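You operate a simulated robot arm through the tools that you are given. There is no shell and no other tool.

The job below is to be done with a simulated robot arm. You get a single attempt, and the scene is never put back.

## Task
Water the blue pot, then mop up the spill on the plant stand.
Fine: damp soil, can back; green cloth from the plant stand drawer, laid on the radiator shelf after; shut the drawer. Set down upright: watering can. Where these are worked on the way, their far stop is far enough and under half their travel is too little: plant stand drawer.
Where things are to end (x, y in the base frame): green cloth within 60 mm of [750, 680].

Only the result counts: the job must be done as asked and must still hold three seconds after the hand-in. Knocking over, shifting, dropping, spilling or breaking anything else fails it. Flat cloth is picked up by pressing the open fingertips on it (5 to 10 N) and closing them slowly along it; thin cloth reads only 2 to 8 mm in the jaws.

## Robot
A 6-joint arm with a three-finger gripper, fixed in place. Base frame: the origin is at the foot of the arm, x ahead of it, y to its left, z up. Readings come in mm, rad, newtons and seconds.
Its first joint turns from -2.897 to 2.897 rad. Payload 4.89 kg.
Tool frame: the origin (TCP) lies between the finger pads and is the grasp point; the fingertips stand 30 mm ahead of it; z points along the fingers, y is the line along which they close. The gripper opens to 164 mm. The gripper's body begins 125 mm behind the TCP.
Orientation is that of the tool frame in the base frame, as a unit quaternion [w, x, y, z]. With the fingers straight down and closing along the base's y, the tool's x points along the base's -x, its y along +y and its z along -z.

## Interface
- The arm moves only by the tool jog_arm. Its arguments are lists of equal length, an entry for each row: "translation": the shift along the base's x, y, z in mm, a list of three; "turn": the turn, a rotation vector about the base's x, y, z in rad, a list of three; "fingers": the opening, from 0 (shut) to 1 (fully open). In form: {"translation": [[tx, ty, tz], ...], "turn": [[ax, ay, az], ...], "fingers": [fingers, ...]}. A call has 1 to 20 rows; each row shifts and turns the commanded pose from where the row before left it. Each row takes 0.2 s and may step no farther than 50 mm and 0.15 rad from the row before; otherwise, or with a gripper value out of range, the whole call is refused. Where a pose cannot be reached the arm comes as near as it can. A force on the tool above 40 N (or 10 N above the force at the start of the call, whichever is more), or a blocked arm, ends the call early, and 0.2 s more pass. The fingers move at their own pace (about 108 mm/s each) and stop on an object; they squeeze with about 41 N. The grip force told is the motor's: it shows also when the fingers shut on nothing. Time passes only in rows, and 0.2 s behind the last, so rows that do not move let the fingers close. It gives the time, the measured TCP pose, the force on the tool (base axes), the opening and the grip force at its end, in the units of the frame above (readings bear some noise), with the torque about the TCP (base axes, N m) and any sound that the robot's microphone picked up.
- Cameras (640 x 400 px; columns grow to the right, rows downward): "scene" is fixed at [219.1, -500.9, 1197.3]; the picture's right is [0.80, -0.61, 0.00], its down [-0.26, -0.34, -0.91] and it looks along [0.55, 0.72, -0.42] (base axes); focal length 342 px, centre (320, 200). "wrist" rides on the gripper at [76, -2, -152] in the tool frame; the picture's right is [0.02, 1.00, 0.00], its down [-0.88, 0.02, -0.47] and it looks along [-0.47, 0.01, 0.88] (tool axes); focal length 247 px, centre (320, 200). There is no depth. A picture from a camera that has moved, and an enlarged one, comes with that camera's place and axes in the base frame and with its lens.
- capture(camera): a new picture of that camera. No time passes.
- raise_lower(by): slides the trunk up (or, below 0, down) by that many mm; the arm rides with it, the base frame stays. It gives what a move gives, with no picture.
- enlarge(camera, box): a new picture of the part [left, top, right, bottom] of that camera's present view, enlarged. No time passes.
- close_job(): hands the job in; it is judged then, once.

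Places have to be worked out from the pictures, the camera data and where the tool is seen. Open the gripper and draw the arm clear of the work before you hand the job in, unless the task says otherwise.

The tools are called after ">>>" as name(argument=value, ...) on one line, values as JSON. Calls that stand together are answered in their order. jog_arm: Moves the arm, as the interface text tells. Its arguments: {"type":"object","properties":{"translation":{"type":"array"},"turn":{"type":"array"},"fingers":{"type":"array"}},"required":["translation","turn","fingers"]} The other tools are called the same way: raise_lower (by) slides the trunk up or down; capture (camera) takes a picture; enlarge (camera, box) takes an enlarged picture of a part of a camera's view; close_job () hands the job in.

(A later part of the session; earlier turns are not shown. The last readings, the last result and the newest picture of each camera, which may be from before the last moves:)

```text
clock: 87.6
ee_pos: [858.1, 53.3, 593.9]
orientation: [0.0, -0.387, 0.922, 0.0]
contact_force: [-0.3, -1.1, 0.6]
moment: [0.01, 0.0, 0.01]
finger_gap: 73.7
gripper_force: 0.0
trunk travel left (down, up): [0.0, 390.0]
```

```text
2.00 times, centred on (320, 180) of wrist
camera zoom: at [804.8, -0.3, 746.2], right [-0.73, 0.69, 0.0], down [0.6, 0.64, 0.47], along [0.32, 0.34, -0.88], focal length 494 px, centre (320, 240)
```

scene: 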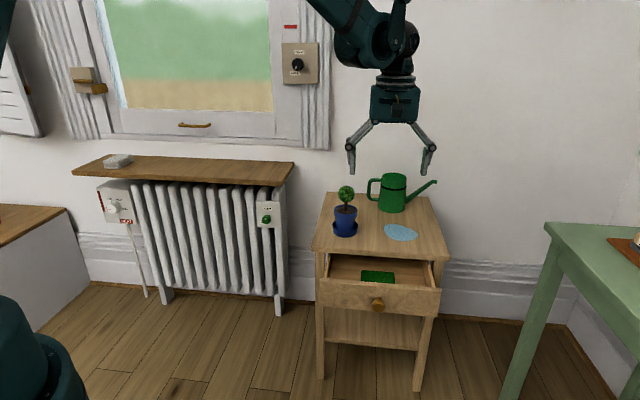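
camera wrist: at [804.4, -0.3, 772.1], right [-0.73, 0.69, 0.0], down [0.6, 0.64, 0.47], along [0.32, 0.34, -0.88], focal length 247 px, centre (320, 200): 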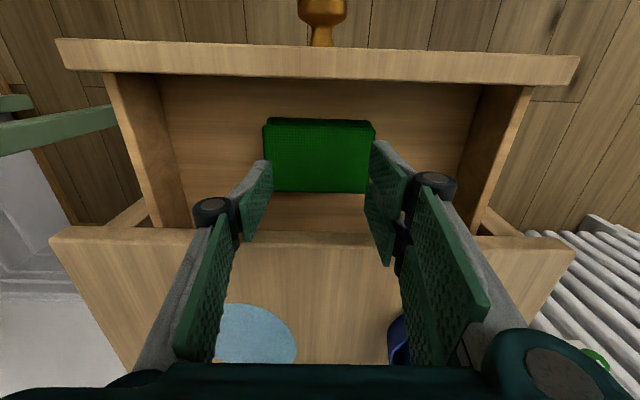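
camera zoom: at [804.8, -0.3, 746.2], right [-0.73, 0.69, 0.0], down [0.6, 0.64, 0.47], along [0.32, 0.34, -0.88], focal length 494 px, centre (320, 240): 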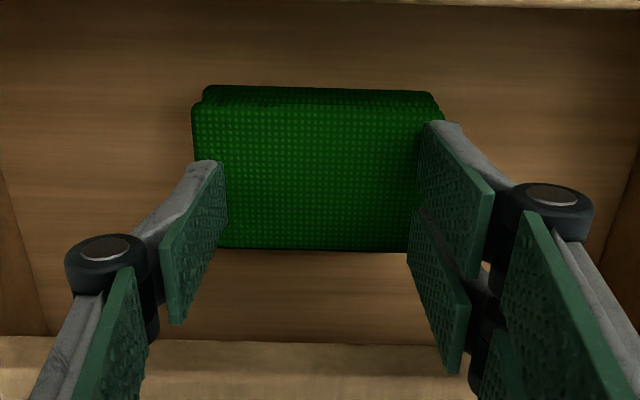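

No contact yet at TCP z=594, and the tips are near the cloth's edges. I'll narrow the gap to 60 mm, shift 4 mm toward the drawer front to centre it, and continue down.

>>> jog_arm(translation=[[-1.4, -1.4, 0], [-1.4, -1.4, 0], [0, 0, -2], [0, 0, -2], [0, 0, 0]], turn=[[0, 0, 0], [0, 0, 0], [0, 0, 0], [0, 0, 0], [0, 0, 0]], fingers=[0.4, 0.37, 0.37, 0.37, 0.37])

>>> jog_arm(translation=[[0, 0, -1.5], [0, 0, -1.5], [0, 0, 0]], turn=[[0, 0, 0], [0, 0, 0], [0, 0, 0]], fingers=[0.37, 0.37, 0.37])

```text
clock: 88.8
ee_pos: [854.3, 51.0, 591.0]
orientation: [0.0, -0.387, 0.922, 0.0]
contact_force: [0.3, -0.9, -0.3]
moment: [0.0, 0.05, 0.03]
finger_gap: 60.5
gripper_force: 0.1
trunk travel left (down, up): [0.0, 390.0]
```

```text
clock: 89.6
ee_pos: [854.2, 49.8, 588.0]
orientation: [0.0, -0.387, 0.922, 0.0]
contact_force: [2.0, 0.4, 16.6]
moment: [0.16, 0.07, 0.0]
finger_gap: 60.7
gripper_force: 0.1
trunk travel left (down, up): [0.0, 390.0]
```

Contact at TCP z≈588 reads 16.6 N, above the 5–10 N wanted. I'll ease up half a millimetre.

>>> jog_arm(translation=[[0, 0, 0.5], [0, 0, 0]], turn=[[0, 0, 0], [0, 0, 0]], fingers=[0.37, 0.37])

>>> enlarge(camera="wrist", box=[200, 80, 440, 280])

```text
clock: 90.2
ee_pos: [855.3, 50.1, 587.2]
orientation: [0.001, -0.387, 0.922, 0.0]
contact_force: [-1.8, 0.2, 14.1]
moment: [0.09, 0.09, 0.01]
finger_gap: 60.7
gripper_force: 0.3
trunk travel left (down, up): [0.0, 390.0]
```

```text
2.00 times, centred on (320, 180) of wrist
camera zoom: at [801.4, -3.4, 739.9], right [-0.73, 0.69, 0.0], down [0.6, 0.64, 0.47], along [0.32, 0.34, -0.88], focal length 494 px, centre (320, 240)
```

zoom: 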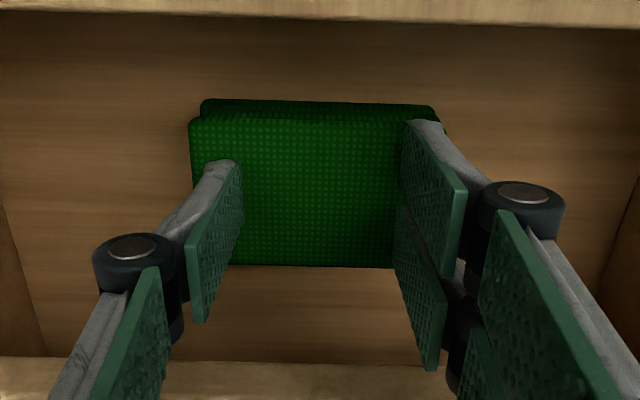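

>>> jog_arm(translation=[[0, 0, 0.4], [0, 0, 0]], turn=[[0, 0, 0], [0, 0, 0]], fingers=[0.37, 0.37])

```text
clock: 90.8
ee_pos: [854.2, 50.5, 587.6]
orientation: [-0.001, -0.387, 0.922, 0.0]
contact_force: [-1.7, 0.5, 10.7]
moment: [0.1, 0.15, 0.0]
finger_gap: 61.0
gripper_force: 0.2
trunk travel left (down, up): [0.0, 390.0]
```

About 10.7 N now. I'll ease a hair more and close slowly along the cloth.

>>> jog_arm(translation=[[0, 0, 0.2], [0, 0, 0], [0, 0, 0], [0, 0, 0], [0, 0, 0], [0, 0, 0], [0, 0, 0], [0, 0, 0], [0, 0, 0], [0, 0, 0]], turn=[[0, 0, 0], [0, 0, 0], [0, 0, 0], [0, 0, 0], [0, 0, 0], [0, 0, 0], [0, 0, 0], [0, 0, 0], [0, 0, 0], [0, 0, 0]], fingers=[0.37, 0.35, 0.33, 0.31, 0.29, 0.27, 0.25, 0.23, 0.21, 0.19])

>>> enlarge(camera="wrist", box=[200, 80, 440, 280])

```text
clock: 93.0
ee_pos: [854.2, 49.3, 588.0]
orientation: [0.0, -0.386, 0.922, 0.0]
contact_force: [-0.5, -1.0, 11.4]
moment: [0.02, 0.03, 0.0]
finger_gap: 29.6
gripper_force: 0.1
trunk travel left (down, up): [0.0, 390.0]
```

```text
2.00 times, centred on (320, 180) of wrist
camera zoom: at [801.9, -3.6, 739.8], right [-0.73, 0.69, 0.0], down [0.6, 0.64, 0.47], along [0.32, 0.34, -0.88], focal length 494 px, centre (320, 240)
```

zoom: 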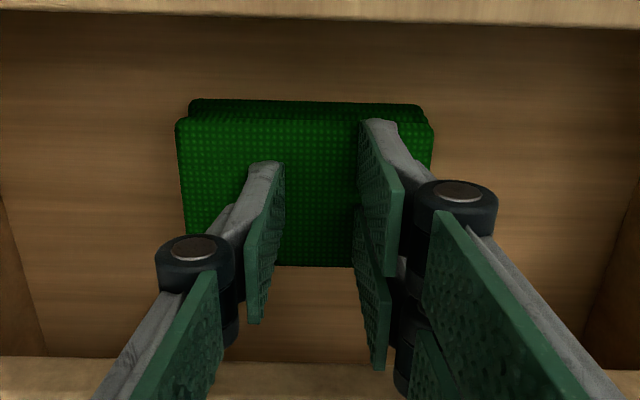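

The fingers are dragging over the cloth at about 11 N. I'll continue closing slowly to the end.

>>> jog_arm(translation=[[0, 0, 0.1], [0, 0, 0], [0, 0, 0], [0, 0, 0], [0, 0, 0], [0, 0, 0], [0, 0, 0], [0, 0, 0], [0, 0, 0], [0, 0, 0], [0, 0, 0], [0, 0, 0], [0, 0, 0]], turn=[[0, 0, 0], [0, 0, 0], [0, 0, 0], [0, 0, 0], [0, 0, 0], [0, 0, 0], [0, 0, 0], [0, 0, 0], [0, 0, 0], [0, 0, 0], [0, 0, 0], [0, 0, 0], [0, 0, 0]], fingers=[0.17, 0.15, 0.13, 0.11, 0.09, 0.075, 0.06, 0.045, 0.03, 0.015, 0, 0, 0])

>>> enlarge(camera="wrist", box=[200, 80, 440, 280])

```text
clock: 95.8
ee_pos: [853.8, 49.5, 587.3]
orientation: [0.0, -0.386, 0.922, 0.0]
contact_force: [-0.9, 0.8, -0.6]
moment: [0.02, 0.01, 0.01]
finger_gap: 0.0
gripper_force: 41.5
trunk travel left (down, up): [0.0, 390.0]
```

```text
2.00 times, centred on (320, 180) of wrist
camera zoom: at [801.8, -3.3, 739.8], right [-0.73, 0.69, 0.0], down [0.6, 0.64, 0.47], along [0.32, 0.34, -0.88], focal length 494 px, centre (320, 240)
```

zoom: 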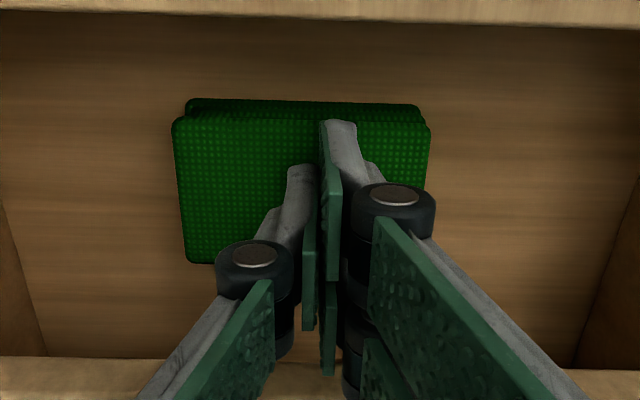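

The jaws closed on nothing, because the tips rise about 2 mm on their arc in the last 30 mm and contact was lost. I'll lift slightly, re-open to about 46 mm, press again, and this time follow down while closing.

>>> jog_arm(translation=[[0, 0, 4], [0, 0, 4], [0, 0, 0], [0, 0, 0], [0, 0, 0], [0, 0, -3], [0, 0, -2], [0, 0, 0]], turn=[[0, 0, 0], [0, 0, 0], [0, 0, 0], [0, 0, 0], [0, 0, 0], [0, 0, 0], [0, 0, 0], [0, 0, 0]], fingers=[0, 0, 0.28, 0.28, 0.28, 0.28, 0.28, 0.28])

>>> jog_arm(translation=[[0, 0, -1.5], [0, 0, -1], [0, 0, 0]], turn=[[0, 0, 0], [0, 0, 0], [0, 0, 0]], fingers=[0.28, 0.28, 0.28])

```text
clock: 97.6
ee_pos: [853.0, 49.4, 591.6]
orientation: [0.001, -0.388, 0.922, -0.001]
contact_force: [0.2, 0.8, -0.4]
moment: [0.01, 0.01, 0.03]
finger_gap: 45.9
gripper_force: 0.0
trunk travel left (down, up): [0.0, 390.0]
```

```text
clock: 98.4
ee_pos: [854.8, 50.1, 590.2]
orientation: [0.0, -0.388, 0.922, -0.001]
contact_force: [0.5, -0.6, 2.7]
moment: [0.02, 0.04, 0.0]
finger_gap: 45.7
gripper_force: 0.1
trunk travel left (down, up): [0.0, 390.0]
```

>>> jog_arm(translation=[[0, 0, -0.4], [0, 0, 0]], turn=[[0, 0, 0], [0, 0, 0]], fingers=[0.28, 0.28])

```text
clock: 99.0
ee_pos: [853.7, 50.4, 587.4]
orientation: [0.0, -0.386, 0.922, 0.0]
contact_force: [1.6, -0.5, 5.2]
moment: [0.0, 0.04, 0.0]
finger_gap: 45.7
gripper_force: 0.1
trunk travel left (down, up): [0.0, 390.0]
```

Pressing at about 5 N. I'll close in stages, lowering slightly to keep a 5–10 N press, and check at each stage.

>>> jog_arm(translation=[[0, 0, -0.1], [0, 0, -0.05], [0, 0, -0.05], [0, 0, -0.1], [0, 0, -0.1], [0, 0, 0]], turn=[[0, 0, 0], [0, 0, 0], [0, 0, 0], [0, 0, 0], [0, 0, 0], [0, 0, 0]], fingers=[0.26, 0.24, 0.22, 0.2, 0.18, 0.18])

```text
clock: 100.4
ee_pos: [854.6, 50.1, 587.8]
orientation: [0.0, -0.387, 0.922, 0.0]
contact_force: [1.4, -1.4, 6.6]
moment: [0.06, -0.02, -0.01]
finger_gap: 27.7
gripper_force: 0.1
trunk travel left (down, up): [0.0, 390.0]
```

Holding at 6.6 N with a 28 mm gap. Next stage is to about 15 mm.

>>> jog_arm(translation=[[0, 0, -0.15], [0, 0, -0.2], [0, 0, -0.2], [0, 0, -0.2], [0, 0, 0]], turn=[[0, 0, 0], [0, 0, 0], [0, 0, 0], [0, 0, 0], [0, 0, 0]], fingers=[0.16, 0.14, 0.12, 0.1, 0.09])

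```text
clock: 101.6
ee_pos: [854.3, 50.7, 587.4]
orientation: [-0.001, -0.386, 0.922, -0.001]
contact_force: [-1.4, 0.3, 3.8]
moment: [0.03, 0.01, 0.0]
finger_gap: 15.6
gripper_force: 0.6
trunk travel left (down, up): [0.0, 390.0]
```

>>> jog_arm(translation=[[0, 0, -0.4], [0, 0, -0.2], [0, 0, -0.25], [0, 0, 0]], turn=[[0, 0, 0], [0, 0, 0], [0, 0, 0], [0, 0, 0]], fingers=[0.09, 0.075, 0.06, 0.06])

>>> enlarge(camera="wrist", box=[200, 80, 440, 280])

```text
clock: 102.6
ee_pos: [854.4, 50.6, 587.7]
orientation: [0.0, -0.386, 0.922, 0.0]
contact_force: [0.2, -1.0, 7.9]
moment: [0.03, -0.01, -0.03]
finger_gap: 10.1
gripper_force: 0.8
trunk travel left (down, up): [0.0, 390.0]
```

```text
2.00 times, centred on (320, 180) of wrist
camera zoom: at [801.7, -3.0, 738.7], right [-0.73, 0.69, 0.0], down [0.6, 0.64, 0.47], along [0.32, 0.34, -0.88], focal length 494 px, centre (320, 240)
```

zoom: 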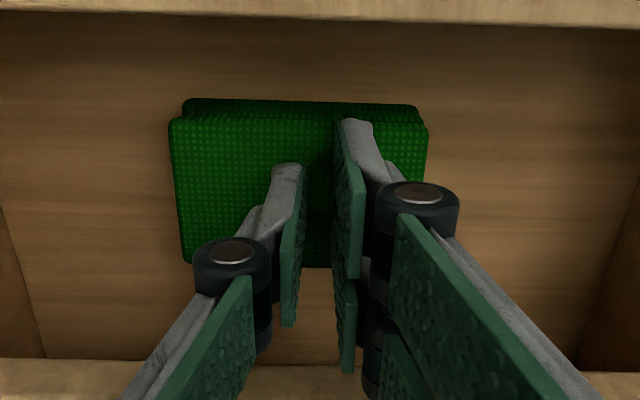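

Force 7.9 N with a 10 mm gap, and the cloth between the tips looks bunched. I'll close the rest of the way while following down.

>>> jog_arm(translation=[[0, 0, -0.2], [0, 0, -0.25], [0, 0, -0.25], [0, 0, -0.25], [0, 0, 0], [0, 0, 0], [0, 0, 0]], turn=[[0, 0, 0], [0, 0, 0], [0, 0, 0], [0, 0, 0], [0, 0, 0], [0, 0, 0], [0, 0, 0]], fingers=[0.045, 0.03, 0.015, 0, 0, 0, 0])

>>> enlarge(camera="wrist", box=[200, 80, 440, 280])

```text
clock: 104.2
ee_pos: [855.3, 50.7, 584.8]
orientation: [0.001, -0.387, 0.922, 0.0]
contact_force: [-0.7, -0.5, 0.9]
moment: [0.03, 0.02, 0.02]
finger_gap: 6.0
gripper_force: 41.0
trunk travel left (down, up): [0.0, 390.0]
```

```text
2.00 times, centred on (320, 180) of wrist
camera zoom: at [801.7, -3.1, 737.5], right [-0.73, 0.69, 0.0], down [0.6, 0.64, 0.47], along [0.32, 0.34, -0.88], focal length 494 px, centre (320, 240)
```

zoom: 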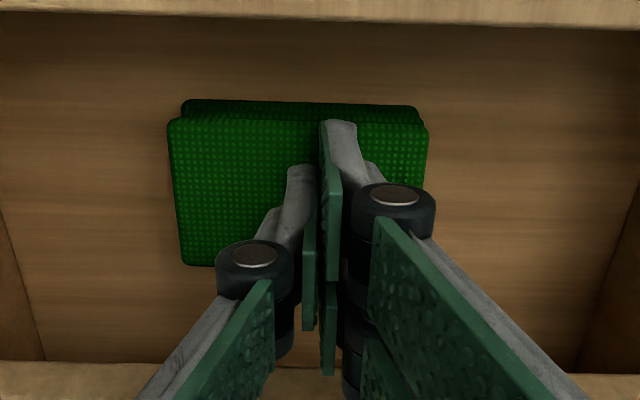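

The gap reads 6.0 mm at 41 N, so a fold of cloth is held. I'll lift slowly and check that it comes along.

>>> jog_arm(translation=[[0, 0, 4], [0, 0, 8], [0, 0, 12], [0, 0, 16], [0, 0, 0]], turn=[[0, 0, 0], [0, 0, 0], [0, 0, 0], [0, 0, 0], [0, 0, 0]], fingers=[0, 0, 0, 0, 0])

>>> capture(camera="wrist")

>>> enlarge(camera="scene", box=[310, 180, 450, 320])

```text
clock: 105.4
ee_pos: [855.0, 51.0, 625.9]
orientation: [0.0, -0.387, 0.922, 0.0]
contact_force: [0.7, 0.4, 0.3]
moment: [0.0, 0.01, -0.01]
finger_gap: 0.0
gripper_force: 40.6
trunk travel left (down, up): [0.0, 390.0]
```

```text
taken
camera wrist: at [802.2, -2.3, 777.9], right [-0.73, 0.69, 0.0], down [0.6, 0.64, 0.47], along [0.32, 0.34, -0.88], focal length 247 px, centre (320, 200)
```

wrist: 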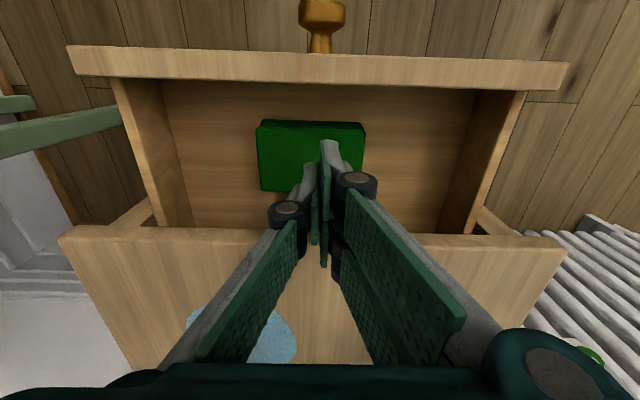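

```text
2.86 times, centred on (380, 250) of scene
camera zoom: at [219.1, -500.9, 1197.3], right [0.8, -0.61, 0.0], down [-0.26, -0.34, -0.91], along [0.55, 0.72, -0.42], focal length 978 px, centre (149, 57)
```

zoom: 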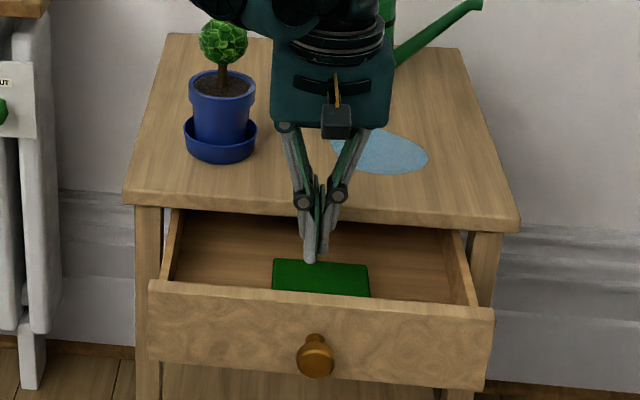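

The fold slipped out on lifting (gap back to 0), because the press had faded to under 1 N at the end of the close. I'll retry centred on the cloth, keeping 8–10 N right through the final pinch.

>>> jog_arm(translation=[[2.8, -2.8, 0], [2.9, -2.8, 0], [0, 0, -14], [0, 0, -14], [0, 0, -6], [0, 0, -1.5], [0, 0, 0]], turn=[[0, 0, 0], [0, 0, 0], [0, 0, 0], [0, 0, 0], [0, 0, 0], [0, 0, 0], [0, 0, 0]], fingers=[0.3, 0.3, 0.3, 0.3, 0.3, 0.3, 0.3])

>>> jog_arm(translation=[[0, 0, -1], [0, 0, -0.5], [0, 0, 0]], turn=[[0, 0, 0], [0, 0, 0], [0, 0, 0]], fingers=[0.3, 0.3, 0.3])

```text
clock: 107.0
ee_pos: [859.9, 45.4, 590.6]
orientation: [0.0, -0.388, 0.922, 0.0]
contact_force: [-0.5, -0.3, 1.0]
moment: [0.03, -0.06, 0.0]
finger_gap: 49.3
gripper_force: 0.1
trunk travel left (down, up): [0.0, 390.0]
```

```text
clock: 107.8
ee_pos: [860.4, 45.2, 587.6]
orientation: [0.0, -0.386, 0.922, 0.0]
contact_force: [0.2, 0.0, 0.1]
moment: [-0.03, -0.03, -0.03]
finger_gap: 49.1
gripper_force: 0.0
trunk travel left (down, up): [0.0, 390.0]
```

>>> jog_arm(translation=[[0, 0, -0.5], [0, 0, -0.3], [0, 0, 0]], turn=[[0, 0, 0], [0, 0, 0], [0, 0, 0]], fingers=[0.3, 0.3, 0.3])

```text
clock: 108.6
ee_pos: [860.2, 44.6, 588.6]
orientation: [0.001, -0.386, 0.923, 0.0]
contact_force: [2.9, -0.4, 11.8]
moment: [0.05, -0.03, -0.03]
finger_gap: 49.3
gripper_force: 0.1
trunk travel left (down, up): [0.0, 390.0]
```

Pressing at about 11 N. I'll close the first stage while holding height.

>>> jog_arm(translation=[[0, 0, 0.1], [0, 0, 0], [0, 0, 0], [0, 0, -0.05], [0, 0, -0.1], [0, 0, -0.1], [0, 0, 0]], turn=[[0, 0, 0], [0, 0, 0], [0, 0, 0], [0, 0, 0], [0, 0, 0], [0, 0, 0], [0, 0, 0]], fingers=[0.28, 0.26, 0.24, 0.22, 0.2, 0.18, 0.17])

>>> jog_arm(translation=[[0, 0, -0.2], [0, 0, -0.2], [0, 0, -0.25], [0, 0, 0]], turn=[[0, 0, 0], [0, 0, 0], [0, 0, 0], [0, 0, 0]], fingers=[0.155, 0.14, 0.125, 0.12])

```text
clock: 110.2
ee_pos: [861.3, 44.9, 589.8]
orientation: [0.0, -0.386, 0.922, 0.001]
contact_force: [0.8, 0.4, 7.0]
moment: [0.04, 0.0, -0.02]
finger_gap: 27.0
gripper_force: 0.1
trunk travel left (down, up): [0.0, 390.0]
```

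```text
clock: 111.2
ee_pos: [859.8, 44.6, 587.8]
orientation: [0.0, -0.386, 0.922, 0.0]
contact_force: [1.1, -0.9, 7.4]
moment: [-0.02, -0.03, 0.04]
finger_gap: 17.6
gripper_force: 0.0
trunk travel left (down, up): [0.0, 390.0]
```

>>> jog_arm(translation=[[0, 0, -0.3], [0, 0, -0.3], [0, 0, -0.3], [0, 0, 0]], turn=[[0, 0, 0], [0, 0, 0], [0, 0, 0], [0, 0, 0]], fingers=[0.105, 0.09, 0.075, 0.07])

```text
clock: 112.2
ee_pos: [860.1, 45.7, 587.6]
orientation: [0.0, -0.387, 0.922, 0.0]
contact_force: [2.2, -1.5, 13.6]
moment: [-0.02, -0.08, 0.0]
finger_gap: 11.1
gripper_force: 0.0
trunk travel left (down, up): [0.0, 390.0]
```

13.6 N with an 11 mm gap. I'll close the final stretch slowly, following down by about 1 mm.

>>> jog_arm(translation=[[0, 0, -0.15], [0, 0, -0.25], [0, 0, -0.25]], turn=[[0, 0, 0], [0, 0, 0], [0, 0, 0]], fingers=[0.055, 0.04, 0.03])

```text
clock: 113.0
ee_pos: [859.6, 46.4, 585.3]
orientation: [0.0, -0.387, 0.922, 0.0]
contact_force: [0.5, -1.8, 8.0]
moment: [-0.02, -0.02, 0.0]
finger_gap: 6.0
gripper_force: 0.1
trunk travel left (down, up): [0.0, 390.0]
```

>>> jog_arm(translation=[[0, 0, -0.3], [0, 0, -0.2], [0, 0, -0.1], [0, 0, 0], [0, 0, 0]], turn=[[0, 0, 0], [0, 0, 0], [0, 0, 0], [0, 0, 0], [0, 0, 0]], fingers=[0.02, 0.01, 0, 0, 0])

>>> enlarge(camera="wrist", box=[200, 80, 440, 280])

```text
clock: 114.2
ee_pos: [859.2, 44.8, 586.2]
orientation: [0.0, -0.387, 0.922, 0.0]
contact_force: [-1.8, 0.8, 10.9]
moment: [0.03, 0.04, 0.0]
finger_gap: 5.9
gripper_force: 41.1
trunk travel left (down, up): [0.0, 390.0]
```

```text
2.00 times, centred on (320, 180) of wrist
camera zoom: at [807.2, -8.5, 737.2], right [-0.73, 0.69, 0.0], down [0.6, 0.64, 0.47], along [0.32, 0.34, -0.88], focal length 494 px, centre (320, 240)
```

zoom: 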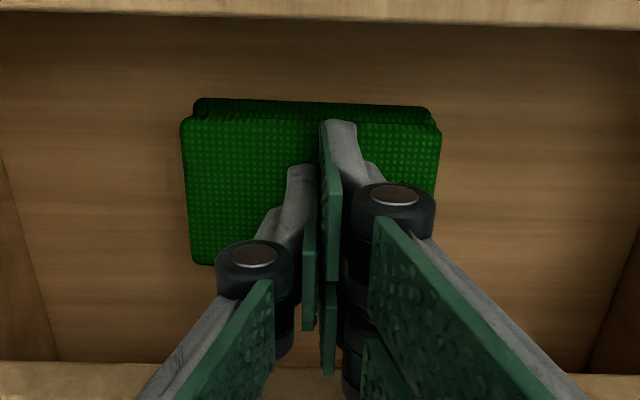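

A fold is pinched at 5.9 mm with 41 N, and the press is still 11 N. I'll lift slowly and watch the gap.

>>> jog_arm(translation=[[0, 0, 1.5], [0, 0, 2.5], [0, 0, 3], [0, 0, 4], [0, 0, 0]], turn=[[0, 0, 0], [0, 0, 0], [0, 0, 0], [0, 0, 0], [0, 0, 0]], fingers=[0, 0, 0, 0, 0])

>>> enlarge(camera="wrist", box=[200, 80, 440, 280])

```text
clock: 115.4
ee_pos: [859.4, 44.9, 595.5]
orientation: [0.0, -0.386, 0.922, 0.0]
contact_force: [0.1, 0.3, 0.8]
moment: [-0.02, 0.0, 0.0]
finger_gap: 0.0
gripper_force: 41.3
trunk travel left (down, up): [0.0, 390.0]
```

```text
2.00 times, centred on (320, 180) of wrist
camera zoom: at [807.4, -8.6, 748.0], right [-0.73, 0.69, 0.0], down [0.6, 0.64, 0.47], along [0.32, 0.34, -0.88], focal length 494 px, centre (320, 240)
```

zoom: 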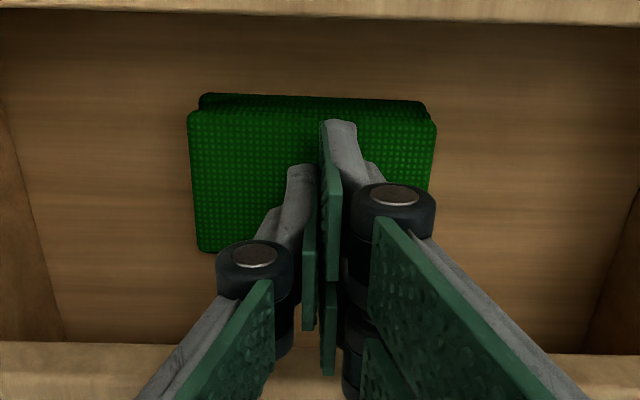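

It slipped again. At pinch time the press was 0.9 N in the first try and 11–14 N in the second, both outside the 5–10 N window. I now have the tip-height curve against gap, so I'll retry holding about 7 N all the way.

>>> jog_arm(translation=[[0, 0, 0], [0, 0, 0], [0, 0, -4], [0, 0, -3], [0, 0, -0.6], [0, 0, 0]], turn=[[0, 0, 0], [0, 0, 0], [0, 0, 0], [0, 0, 0], [0, 0, 0], [0, 0, 0]], fingers=[0.3, 0.3, 0.3, 0.3, 0.3, 0.3])

```text
clock: 116.8
ee_pos: [858.9, 45.0, 588.2]
orientation: [0.0, -0.387, 0.922, -0.001]
contact_force: [0.8, 0.0, 1.1]
moment: [0.04, 0.01, 0.02]
finger_gap: 49.2
gripper_force: 0.0
trunk travel left (down, up): [0.0, 390.0]
```

>>> jog_arm(translation=[[0, 0, -0.3], [0, 0, 0]], turn=[[0, 0, 0], [0, 0, 0]], fingers=[0.3, 0.3])

```text
clock: 117.4
ee_pos: [859.8, 44.9, 588.7]
orientation: [0.0, -0.387, 0.922, 0.0]
contact_force: [-0.7, 0.6, 6.1]
moment: [0.09, 0.05, -0.02]
finger_gap: 49.3
gripper_force: 0.0
trunk travel left (down, up): [0.0, 390.0]
```

6.1 N at 49 mm. I'll close slowly (0.01 per row) while tracking the height curve.

>>> jog_arm(translation=[[0, 0, -0.03], [0, 0, -0.03], [0, 0, -0.03], [0, 0, -0.03], [0, 0, -0.03], [0, 0, -0.03], [0, 0, -0.04], [0, 0, -0.05], [0, 0, -0.05], [0, 0, -0.06], [0, 0, 0]], turn=[[0, 0, 0], [0, 0, 0], [0, 0, 0], [0, 0, 0], [0, 0, 0], [0, 0, 0], [0, 0, 0], [0, 0, 0], [0, 0, 0], [0, 0, 0], [0, 0, 0]], fingers=[0.29, 0.28, 0.27, 0.26, 0.25, 0.24, 0.23, 0.22, 0.21, 0.2, 0.2])

```text
clock: 119.8
ee_pos: [859.6, 45.4, 588.0]
orientation: [0.0, -0.387, 0.922, 0.001]
contact_force: [1.1, 0.0, 6.8]
moment: [0.03, -0.03, 0.01]
finger_gap: 30.6
gripper_force: 0.1
trunk travel left (down, up): [0.0, 390.0]
```

>>> jog_arm(translation=[[0, 0, -0.08], [0, 0, -0.09], [0, 0, -0.09], [0, 0, -0.1], [0, 0, -0.1], [0, 0, 0]], turn=[[0, 0, 0], [0, 0, 0], [0, 0, 0], [0, 0, 0], [0, 0, 0], [0, 0, 0]], fingers=[0.19, 0.18, 0.17, 0.16, 0.15, 0.15])

```text
clock: 121.2
ee_pos: [859.2, 44.5, 587.7]
orientation: [0.0, -0.386, 0.923, 0.0]
contact_force: [0.2, -0.1, 12.4]
moment: [0.06, 0.03, -0.02]
finger_gap: 24.4
gripper_force: 0.0
trunk travel left (down, up): [0.0, 390.0]
```

>>> jog_arm(translation=[[0, 0, 0.25], [0, 0, -0.05], [0, 0, -0.08], [0, 0, -0.1], [0, 0, 0]], turn=[[0, 0, 0], [0, 0, 0], [0, 0, 0], [0, 0, 0], [0, 0, 0]], fingers=[0.15, 0.14, 0.13, 0.12, 0.12])

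```text
clock: 122.4
ee_pos: [858.8, 45.1, 587.8]
orientation: [0.0, -0.387, 0.922, -0.001]
contact_force: [1.3, -2.1, 7.3]
moment: [0.0, -0.03, -0.01]
finger_gap: 19.4
gripper_force: 0.1
trunk travel left (down, up): [0.0, 390.0]
```

>>> jog_arm(translation=[[0, 0, -0.1], [0, 0, -0.12], [0, 0, -0.13], [0, 0, 0]], turn=[[0, 0, 0], [0, 0, 0], [0, 0, 0], [0, 0, 0]], fingers=[0.11, 0.1, 0.09, 0.09])

```text
clock: 123.4
ee_pos: [860.6, 45.1, 586.9]
orientation: [0.0, -0.387, 0.922, 0.0]
contact_force: [-2.2, 0.9, 4.5]
moment: [0.07, 0.09, 0.01]
finger_gap: 15.7
gripper_force: 1.3
trunk travel left (down, up): [0.0, 390.0]
```

>>> jog_arm(translation=[[0, 0, -0.2], [0, 0, -0.12], [0, 0, -0.14], [0, 0, 0]], turn=[[0, 0, 0], [0, 0, 0], [0, 0, 0], [0, 0, 0]], fingers=[0.09, 0.08, 0.07, 0.07])

```text
clock: 124.4
ee_pos: [861.2, 44.7, 587.1]
orientation: [0.0, -0.386, 0.923, 0.0]
contact_force: [1.9, -0.7, 7.8]
moment: [0.01, -0.01, -0.03]
finger_gap: 10.6
gripper_force: 0.0
trunk travel left (down, up): [0.0, 390.0]
```

>>> jog_arm(translation=[[0, 0, -0.22], [0, 0, -0.28], [0, 0, 0]], turn=[[0, 0, 0], [0, 0, 0], [0, 0, 0]], fingers=[0.06, 0.05, 0.05])

```text
clock: 125.2
ee_pos: [859.7, 44.4, 586.0]
orientation: [0.0, -0.387, 0.922, -0.001]
contact_force: [0.8, 0.0, 6.7]
moment: [-0.04, -0.03, 0.02]
finger_gap: 6.1
gripper_force: 0.0
trunk travel left (down, up): [0.0, 390.0]
```

6.7 N with a 6.1 mm gap, right in the window. I'll apply the squeeze while lowering just slightly.

>>> jog_arm(translation=[[0, 0, -0.1], [0, 0, -0.1], [0, 0, 0]], turn=[[0, 0, 0], [0, 0, 0], [0, 0, 0]], fingers=[0.04, 0.03, 0.025])

```text
clock: 126.0
ee_pos: [860.1, 44.2, 584.5]
orientation: [0.0, -0.387, 0.922, 0.0]
contact_force: [0.4, -1.4, 6.3]
moment: [-0.1, -0.08, 0.04]
finger_gap: 5.7
gripper_force: 0.0
trunk travel left (down, up): [0.0, 390.0]
```

>>> jog_arm(translation=[[0, 0, -0.1], [0, 0, -0.1], [0, 0, -0.1], [0, 0, 0], [0, 0, 0]], turn=[[0, 0, 0], [0, 0, 0], [0, 0, 0], [0, 0, 0], [0, 0, 0]], fingers=[0.015, 0.007, 0, 0, 0])

```text
clock: 127.2
ee_pos: [861.2, 44.8, 586.4]
orientation: [0.0, -0.387, 0.922, 0.0]
contact_force: [0.5, 0.5, 1.5]
moment: [-0.01, 0.03, 0.0]
finger_gap: 6.1
gripper_force: 41.4
trunk travel left (down, up): [0.0, 390.0]
```

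The fold is held at 6.1 mm with 41 N. I'll restore the press to about 6 N and then lift very slowly.

>>> jog_arm(translation=[[0, 0, -0.3], [0, 0, 0], [0, 0, 0]], turn=[[0, 0, 0], [0, 0, 0], [0, 0, 0]], fingers=[0, 0, 0])

>>> jog_arm(translation=[[0, 0, 0.5], [0, 0, 0.5], [0, 0, 0.5], [0, 0, 0.5], [0, 0, 0]], turn=[[0, 0, 0], [0, 0, 0], [0, 0, 0], [0, 0, 0], [0, 0, 0]], fingers=[0, 0, 0, 0, 0])

```text
clock: 128.0
ee_pos: [860.7, 45.4, 584.6]
orientation: [0.001, -0.387, 0.922, 0.0]
contact_force: [1.0, 0.9, 5.2]
moment: [0.0, -0.04, 0.0]
finger_gap: 6.1
gripper_force: 40.3
trunk travel left (down, up): [0.0, 390.0]
```

```text
clock: 129.2
ee_pos: [859.6, 44.4, 586.9]
orientation: [0.0, -0.387, 0.922, 0.0]
contact_force: [0.3, 0.6, -0.9]
moment: [-0.03, -0.01, -0.03]
finger_gap: 0.2
gripper_force: 41.0
trunk travel left (down, up): [0.0, 390.0]
```

It slipped after under 2 mm of lift, so only a tiny fold is being gathered. I'll rise a bit and look closely at the cloth surface before the next try.

>>> jog_arm(translation=[[0, 0, 10], [0, 0, 20], [0, 0, 20], [0, 0, 0]], turn=[[0, 0, 0], [0, 0, 0], [0, 0, 0], [0, 0, 0]], fingers=[0, 0.5, 1, 1])

>>> enlarge(camera="wrist", box=[240, 90, 400, 220])

>>> enlarge(camera="scene", box=[345, 245, 425, 300])

```text
clock: 130.2
ee_pos: [861.0, 45.2, 638.7]
orientation: [0.001, -0.387, 0.922, -0.001]
contact_force: [0.5, 1.1, 0.1]
moment: [0.0, 0.03, -0.03]
finger_gap: 161.6
gripper_force: 0.1
trunk travel left (down, up): [0.0, 390.0]
```

```text
3.08 times, centred on (320, 155) of wrist
camera zoom: at [807.7, -8.7, 789.7], right [-0.73, 0.69, 0.0], down [0.6, 0.64, 0.47], along [0.32, 0.34, -0.88], focal length 760 px, centre (320, 338)
```

zoom: 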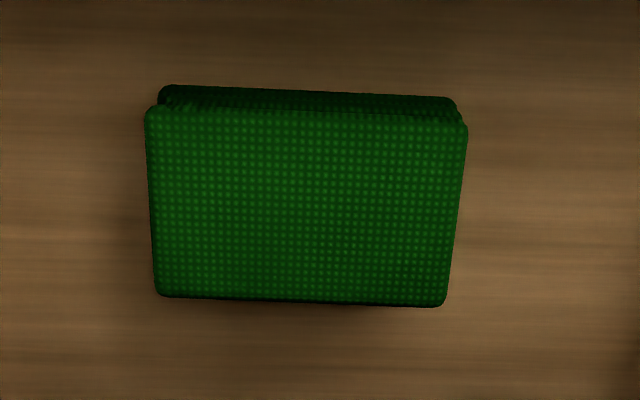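

```text
7.27 times, centred on (385, 272) of scene
camera zoom: at [219.1, -500.9, 1197.3], right [0.8, -0.61, 0.0], down [-0.26, -0.34, -0.91], along [0.55, 0.72, -0.42], focal length 2488 px, centre (-153, -327)
```

zoom: 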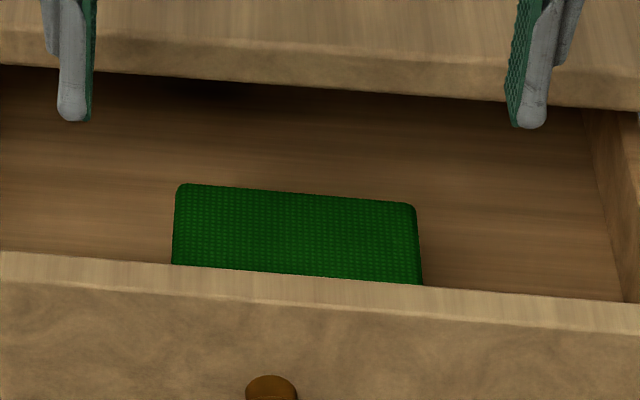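

The cloth is a small folded pad (about 97×65 mm) that stays flat rather than gathering. A side grip across its 97 mm width should hold it better, so I'll centre, open to about 115 mm and lower the tips beside it, checking as I go.

>>> jog_arm(translation=[[2, -0.6, 0], [1.9, -0.5, 0], [0, 0, -15], [0, 0, -15], [0, 0, -12], [0, 0, 0]], turn=[[0, 0, 0], [0, 0, 0], [0, 0, 0], [0, 0, 0], [0, 0, 0], [0, 0, 0]], fingers=[0.7, 0.7, 0.7, 0.7, 0.7, 0.7])

>>> enlarge(camera="wrist", box=[200, 80, 440, 280])

>>> enlarge(camera="scene", box=[345, 235, 425, 300])

```text
clock: 131.6
ee_pos: [862.7, 42.0, 595.3]
orientation: [0.0, -0.387, 0.922, 0.0]
contact_force: [-0.5, -0.1, -0.3]
moment: [0.0, 0.0, -0.01]
finger_gap: 115.0
gripper_force: 0.2
trunk travel left (down, up): [0.0, 390.0]
```

```text
2.00 times, centred on (320, 180) of wrist
camera zoom: at [811.1, -9.9, 746.9], right [-0.73, 0.69, 0.0], down [0.6, 0.64, 0.47], along [0.32, 0.34, -0.88], focal length 494 px, centre (320, 240)
```

zoom: 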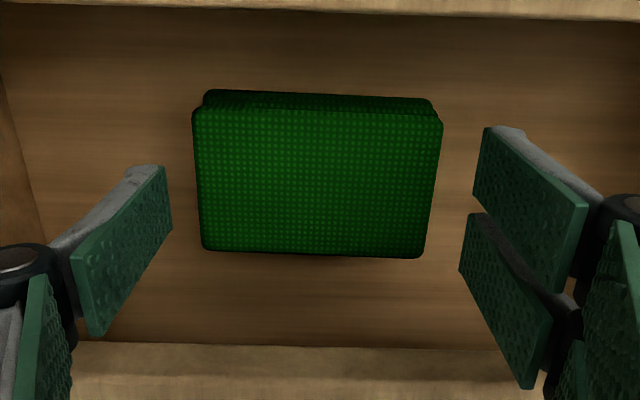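

```text
6.15 times, centred on (385, 268) of scene
camera zoom: at [219.1, -500.9, 1197.3], right [0.8, -0.61, 0.0], down [-0.26, -0.34, -0.91], along [0.55, 0.72, -0.42], focal length 2105 px, centre (-80, -215)
```

zoom: 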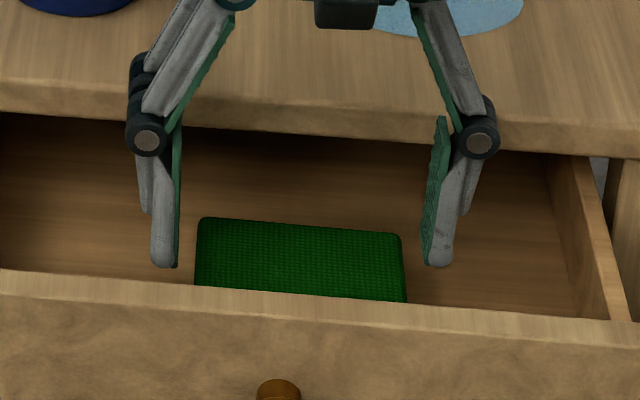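

The fingers straddle the pad with clearance on both sides. I'll lower in steps until the tips feel the drawer floor.

>>> jog_arm(translation=[[0, 0, -6], [0, 0, -6], [0, 0, -3], [0, 0, 0]], turn=[[0, 0, 0], [0, 0, 0], [0, 0, 0], [0, 0, 0]], fingers=[0.7, 0.7, 0.7, 0.7])

>>> jog_arm(translation=[[0, 0, -2], [0, 0, -1], [0, 0, 0]], turn=[[0, 0, 0], [0, 0, 0], [0, 0, 0]], fingers=[0.7, 0.7, 0.7])

```text
clock: 132.6
ee_pos: [863.8, 44.3, 579.5]
orientation: [-0.001, -0.386, 0.922, 0.0]
contact_force: [0.4, 0.9, -0.8]
moment: [0.02, 0.01, 0.0]
finger_gap: 114.9
gripper_force: 0.1
trunk travel left (down, up): [0.0, 390.0]
```

```text
clock: 133.4
ee_pos: [864.1, 42.9, 577.0]
orientation: [0.0, -0.387, 0.922, 0.0]
contact_force: [0.1, 0.5, -0.3]
moment: [0.01, -0.02, 0.01]
finger_gap: 114.5
gripper_force: 0.0
trunk travel left (down, up): [0.0, 390.0]
```

>>> jog_arm(translation=[[0, 0, -1.5], [0, 0, -1.5], [0, 0, 0]], turn=[[0, 0, 0], [0, 0, 0], [0, 0, 0]], fingers=[0.7, 0.7, 0.7])

>>> enlarge(camera="wrist", box=[200, 80, 440, 280])

>>> enlarge(camera="scene", box=[345, 235, 425, 300])

```text
clock: 134.2
ee_pos: [862.9, 43.1, 573.2]
orientation: [0.0, -0.386, 0.923, 0.0]
contact_force: [0.1, 0.7, 0.1]
moment: [0.01, 0.01, 0.03]
finger_gap: 114.6
gripper_force: 0.0
trunk travel left (down, up): [0.0, 390.0]
```

```text
2.00 times, centred on (320, 180) of wrist
camera zoom: at [811.0, -9.7, 726.2], right [-0.73, 0.69, 0.0], down [0.6, 0.64, 0.47], along [0.32, 0.34, -0.88], focal length 494 px, centre (320, 240)
```

zoom: 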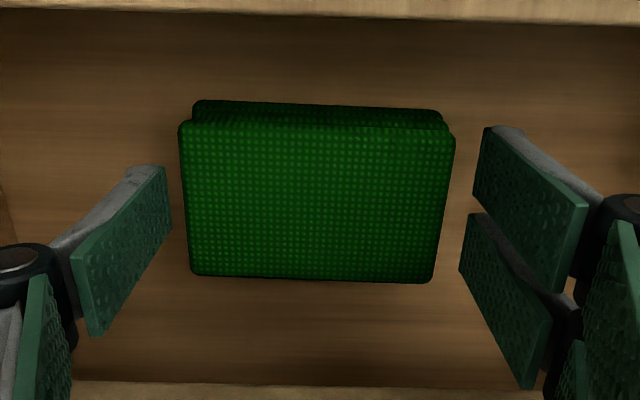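

```text
6.15 times, centred on (385, 268) of scene
camera zoom: at [219.1, -500.9, 1197.3], right [0.8, -0.61, 0.0], down [-0.26, -0.34, -0.91], along [0.55, 0.72, -0.42], focal length 2105 px, centre (-80, -215)
```

zoom: 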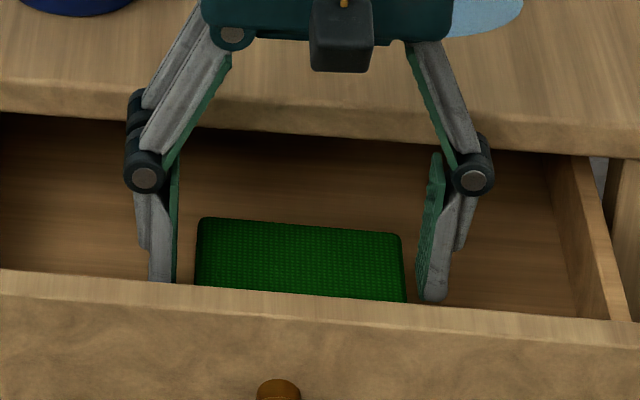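

The tips are now below the pad's top with no contact. I'll continue down to find the floor.

>>> jog_arm(translation=[[0, 0, -1.5], [0, 0, -1.5], [0, 0, 0]], turn=[[0, 0, 0], [0, 0, 0], [0, 0, 0]], fingers=[0.7, 0.7, 0.7])

>>> jog_arm(translation=[[0, 0, -1.2], [0, 0, -0.8], [0, 0, 0]], turn=[[0, 0, 0], [0, 0, 0], [0, 0, 0]], fingers=[0.7, 0.7, 0.7])

```text
clock: 135.0
ee_pos: [863.5, 44.1, 570.5]
orientation: [0.0, -0.386, 0.922, 0.0]
contact_force: [0.7, 0.1, -0.5]
moment: [-0.02, 0.01, -0.01]
finger_gap: 114.7
gripper_force: 0.0
trunk travel left (down, up): [0.0, 390.0]
```

```text
clock: 135.8
ee_pos: [864.8, 45.2, 568.3]
orientation: [0.0, -0.387, 0.922, 0.0]
contact_force: [0.2, 0.1, -0.7]
moment: [0.01, 0.04, -0.04]
finger_gap: 114.6
gripper_force: 0.2
trunk travel left (down, up): [0.0, 390.0]
```

>>> jog_arm(translation=[[0, 0, -1.2], [0, 0, -0.8], [0, 0, 0]], turn=[[0, 0, 0], [0, 0, 0], [0, 0, 0]], fingers=[0.7, 0.7, 0.7])

>>> jog_arm(translation=[[0, 0, -1.2], [0, 0, -0.8], [0, 0, 0]], turn=[[0, 0, 0], [0, 0, 0], [0, 0, 0]], fingers=[0.7, 0.7, 0.7])

```text
clock: 136.6
ee_pos: [863.8, 43.6, 566.8]
orientation: [-0.001, -0.387, 0.922, -0.001]
contact_force: [-0.3, 1.0, 0.2]
moment: [-0.03, -0.01, 0.0]
finger_gap: 114.6
gripper_force: 0.1
trunk travel left (down, up): [0.0, 390.0]
```

```text
clock: 137.4
ee_pos: [865.3, 43.9, 565.3]
orientation: [-0.001, -0.386, 0.922, 0.0]
contact_force: [0.7, -0.1, 0.4]
moment: [-0.03, -0.02, -0.02]
finger_gap: 114.6
gripper_force: 0.0
trunk travel left (down, up): [0.0, 390.0]
```

The tips are about 15 mm below the pad's top, with still no floor contact. I'll close gently on the pad's sides and watch the gap.

>>> jog_arm(translation=[[0, 0, 0], [0, 0, 0], [0, 0, 0], [0, 0, 0], [0, 0, 0], [0, 0, 0], [0, 0, 0]], turn=[[0, 0, 0], [0, 0, 0], [0, 0, 0], [0, 0, 0], [0, 0, 0], [0, 0, 0], [0, 0, 0]], fingers=[0.67, 0.64, 0.62, 0.6, 0.58, 0.56, 0.56])

>>> enlarge(camera="wrist", box=[200, 80, 440, 280])

```text
clock: 139.0
ee_pos: [864.4, 44.6, 565.1]
orientation: [0.001, -0.386, 0.923, 0.0]
contact_force: [1.1, -0.8, 5.4]
moment: [-0.03, 0.0, -0.12]
finger_gap: 99.5
gripper_force: 40.7
trunk travel left (down, up): [0.0, 390.0]
```

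```text
2.00 times, centred on (320, 180) of wrist
camera zoom: at [811.5, -9.6, 717.5], right [-0.73, 0.69, 0.0], down [0.6, 0.64, 0.47], along [0.32, 0.34, -0.88], focal length 494 px, centre (320, 240)
```

zoom: 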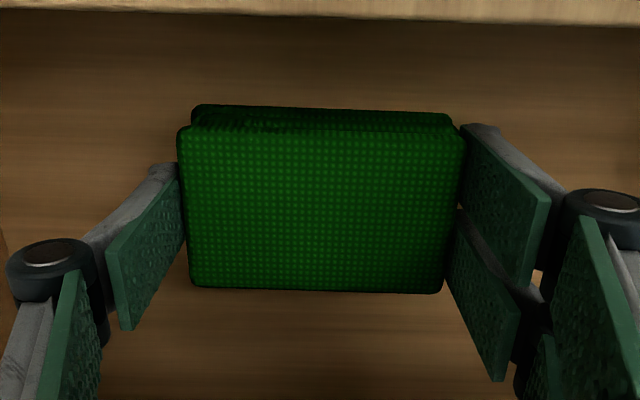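

The pad blocks the jaws firmly at 99.5 mm with 41 N, so the side grip works. I'll lift slowly and check.

>>> jog_arm(translation=[[0, 0, 2], [0, 0, 3], [0, 0, 5], [0, 0, 6], [0, 0, 0]], turn=[[0, 0, 0], [0, 0, 0], [0, 0, 0], [0, 0, 0], [0, 0, 0]], fingers=[0.45, 0.45, 0.45, 0.45, 0.45])

>>> enlarge(camera="wrist", box=[200, 80, 440, 280])

>>> enlarge(camera="scene", box=[335, 225, 435, 300])

```text
clock: 140.2
ee_pos: [864.8, 43.8, 581.7]
orientation: [0.0, -0.387, 0.922, 0.0]
contact_force: [-0.5, 0.6, -1.0]
moment: [-0.01, 0.05, -0.01]
finger_gap: 99.4
gripper_force: 40.7
trunk travel left (down, up): [0.0, 390.0]
```

```text
2.00 times, centred on (320, 180) of wrist
camera zoom: at [811.6, -9.9, 733.3], right [-0.73, 0.69, 0.0], down [0.6, 0.64, 0.47], along [0.32, 0.34, -0.88], focal length 494 px, centre (320, 240)
```

zoom: 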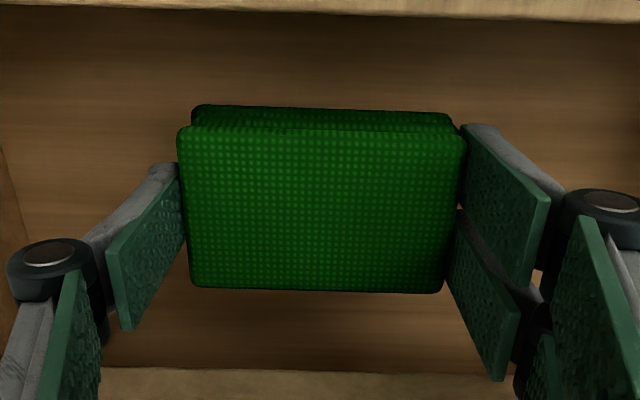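

```text
5.33 times, centred on (385, 262) of scene
camera zoom: at [219.1, -500.9, 1197.3], right [0.8, -0.61, 0.0], down [-0.26, -0.34, -0.91], along [0.55, 0.72, -0.42], focal length 1825 px, centre (-27, -133)
```

zoom: 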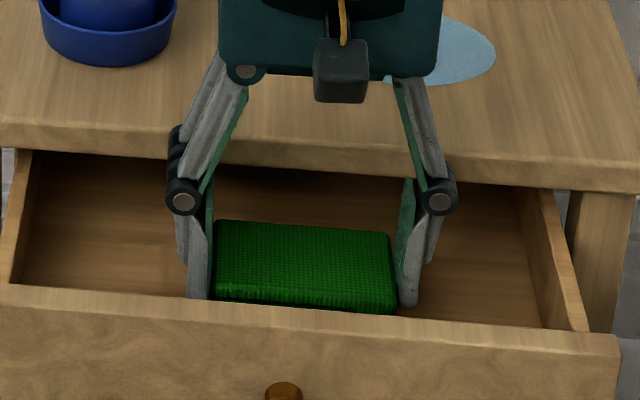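

The pad lifts rigidly, but its underside is level with the fingertips. For wiping I want it to protrude, so I'll set it back on the drawer floor and re-grip about 8 mm higher.

>>> jog_arm(translation=[[0, 0, -6], [0, 0, -6], [0, 0, -3], [0, 0, -0.7], [0, 0, 0], [0, 0, 0], [0, 0, 4], [0, 0, 4], [0, 0, 0], [0, 0, 0], [0, 0, 0], [0, 0, 0], [0, 0, 0]], turn=[[0, 0, 0], [0, 0, 0], [0, 0, 0], [0, 0, 0], [0, 0, 0], [0, 0, 0], [0, 0, 0], [0, 0, 0], [0, 0, 0], [0, 0, 0], [0, 0, 0], [0, 0, 0], [0, 0, 0]], fingers=[0.45, 0.45, 0.45, 0.45, 0.62, 0.64, 0.64, 0.64, 0.64, 0.61, 0.58, 0.5, 0.45])

>>> enlarge(camera="wrist", box=[200, 80, 440, 280])

```text
clock: 143.0
ee_pos: [863.1, 42.2, 574.4]
orientation: [0.0, -0.387, 0.922, -0.001]
contact_force: [0.5, -0.6, 5.9]
moment: [0.03, 0.06, -0.09]
finger_gap: 99.3
gripper_force: 41.3
trunk travel left (down, up): [0.0, 390.0]
```

```text
2.00 times, centred on (320, 180) of wrist
camera zoom: at [811.4, -9.7, 725.6], right [-0.73, 0.69, 0.0], down [0.6, 0.64, 0.47], along [0.32, 0.34, -0.88], focal length 494 px, centre (320, 240)
```

zoom: 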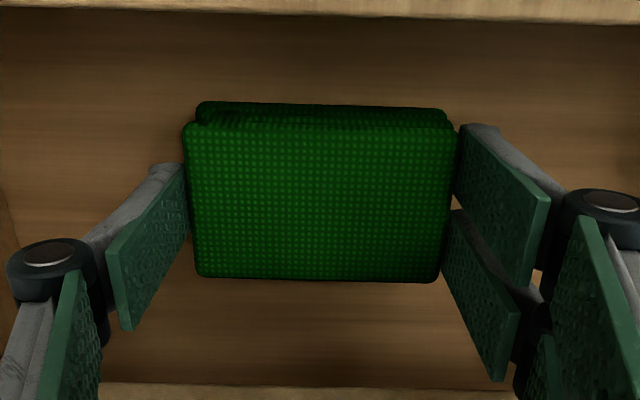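

Re-gripped with the pad protruding about 8 mm below the tips. I'll lift it out of the drawer and carry it over the stand towards the puddle, at a safe height.

>>> jog_arm(translation=[[0, 0, 5], [0, 0, 15], [0, 0, 30], [0, 0, 35], [0, 0, 35], [0, 0, 25], [15, 7, 0], [30, 14, 0], [30, 14, 0], [30, 14, 0], [30, 14, 0], [20, 9, 0], [9, 4, 0], [0, 0, 0]], turn=[[0, 0, 0], [0, 0, 0], [0, 0, 0], [0, 0, 0], [0, 0, 0], [0, 0, 0], [0, 0, 0], [0, 0, 0], [0, 0, 0], [0, 0, 0], [0, 0, 0], [0, 0, 0], [0, 0, 0], [0, 0, 0]], fingers=[0.45, 0.45, 0.45, 0.45, 0.45, 0.45, 0.45, 0.45, 0.45, 0.45, 0.45, 0.45, 0.45, 0.45])

>>> capture(camera="wrist")

>>> capture(camera="scene")

```text
clock: 146.0
ee_pos: [1027.3, 120.0, 719.2]
orientation: [0.0, -0.387, 0.922, 0.0]
contact_force: [1.1, -0.2, -0.5]
moment: [0.03, 0.0, 0.01]
finger_gap: 99.1
gripper_force: 40.9
trunk travel left (down, up): [0.0, 390.0]
```

```text
taken
camera wrist: at [975.3, 66.7, 870.8], right [-0.73, 0.69, 0.0], down [0.6, 0.64, 0.47], along [0.32, 0.34, -0.88], focal length 247 px, centre (320, 200)
```

wrist: 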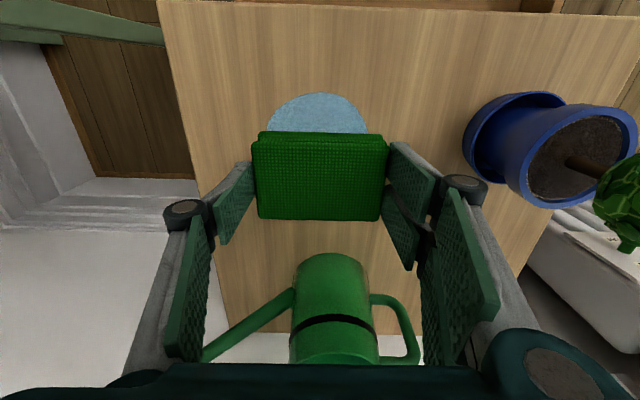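

```text
taken
```

scene: 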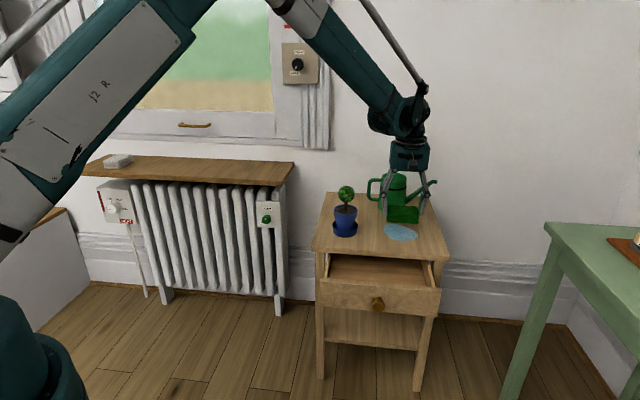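

The pose is fully reachable, and the puddle is centred under the pad (about 102×112 mm). I'll lower toward the stand top, then feel for contact.

>>> jog_arm(translation=[[0, 0, -15], [0, 0, -20], [0, 0, -15], [0, 0, -8], [0, 0, 0]], turn=[[0, 0, 0], [0, 0, 0], [0, 0, 0], [0, 0, 0], [0, 0, 0]], fingers=[0.45, 0.45, 0.45, 0.45, 0.45])

>>> jog_arm(translation=[[0, 0, -2], [0, 0, -2], [0, 0, 0]], turn=[[0, 0, 0], [0, 0, 0], [0, 0, 0]], fingers=[0.45, 0.45, 0.45])

```text
clock: 147.0
ee_pos: [1028.1, 119.4, 667.6]
orientation: [0.001, -0.386, 0.922, 0.0]
contact_force: [-6.4, 1.4, 28.9]
moment: [-0.18, 0.43, -0.07]
finger_gap: 99.1
gripper_force: 41.0
trunk travel left (down, up): [0.0, 390.0]
stopped in row 4: the force on the tool passed its limit at 42 N (the readings are from after the stop); the commanded pose is now the measured one
```

```text
clock: 147.4
ee_pos: [1028.6, 119.4, 666.6]
orientation: [0.001, -0.385, 0.923, 0.0]
contact_force: [-7.0, 1.4, 30.1]
moment: [0.07, 0.21, 0.03]
finger_gap: 99.3
gripper_force: 40.5
trunk travel left (down, up): [0.0, 390.0]
stopped in row 1: the force on the tool passed its limit at 40 N (the readings are from after the stop); the commanded pose is now the measured one
```

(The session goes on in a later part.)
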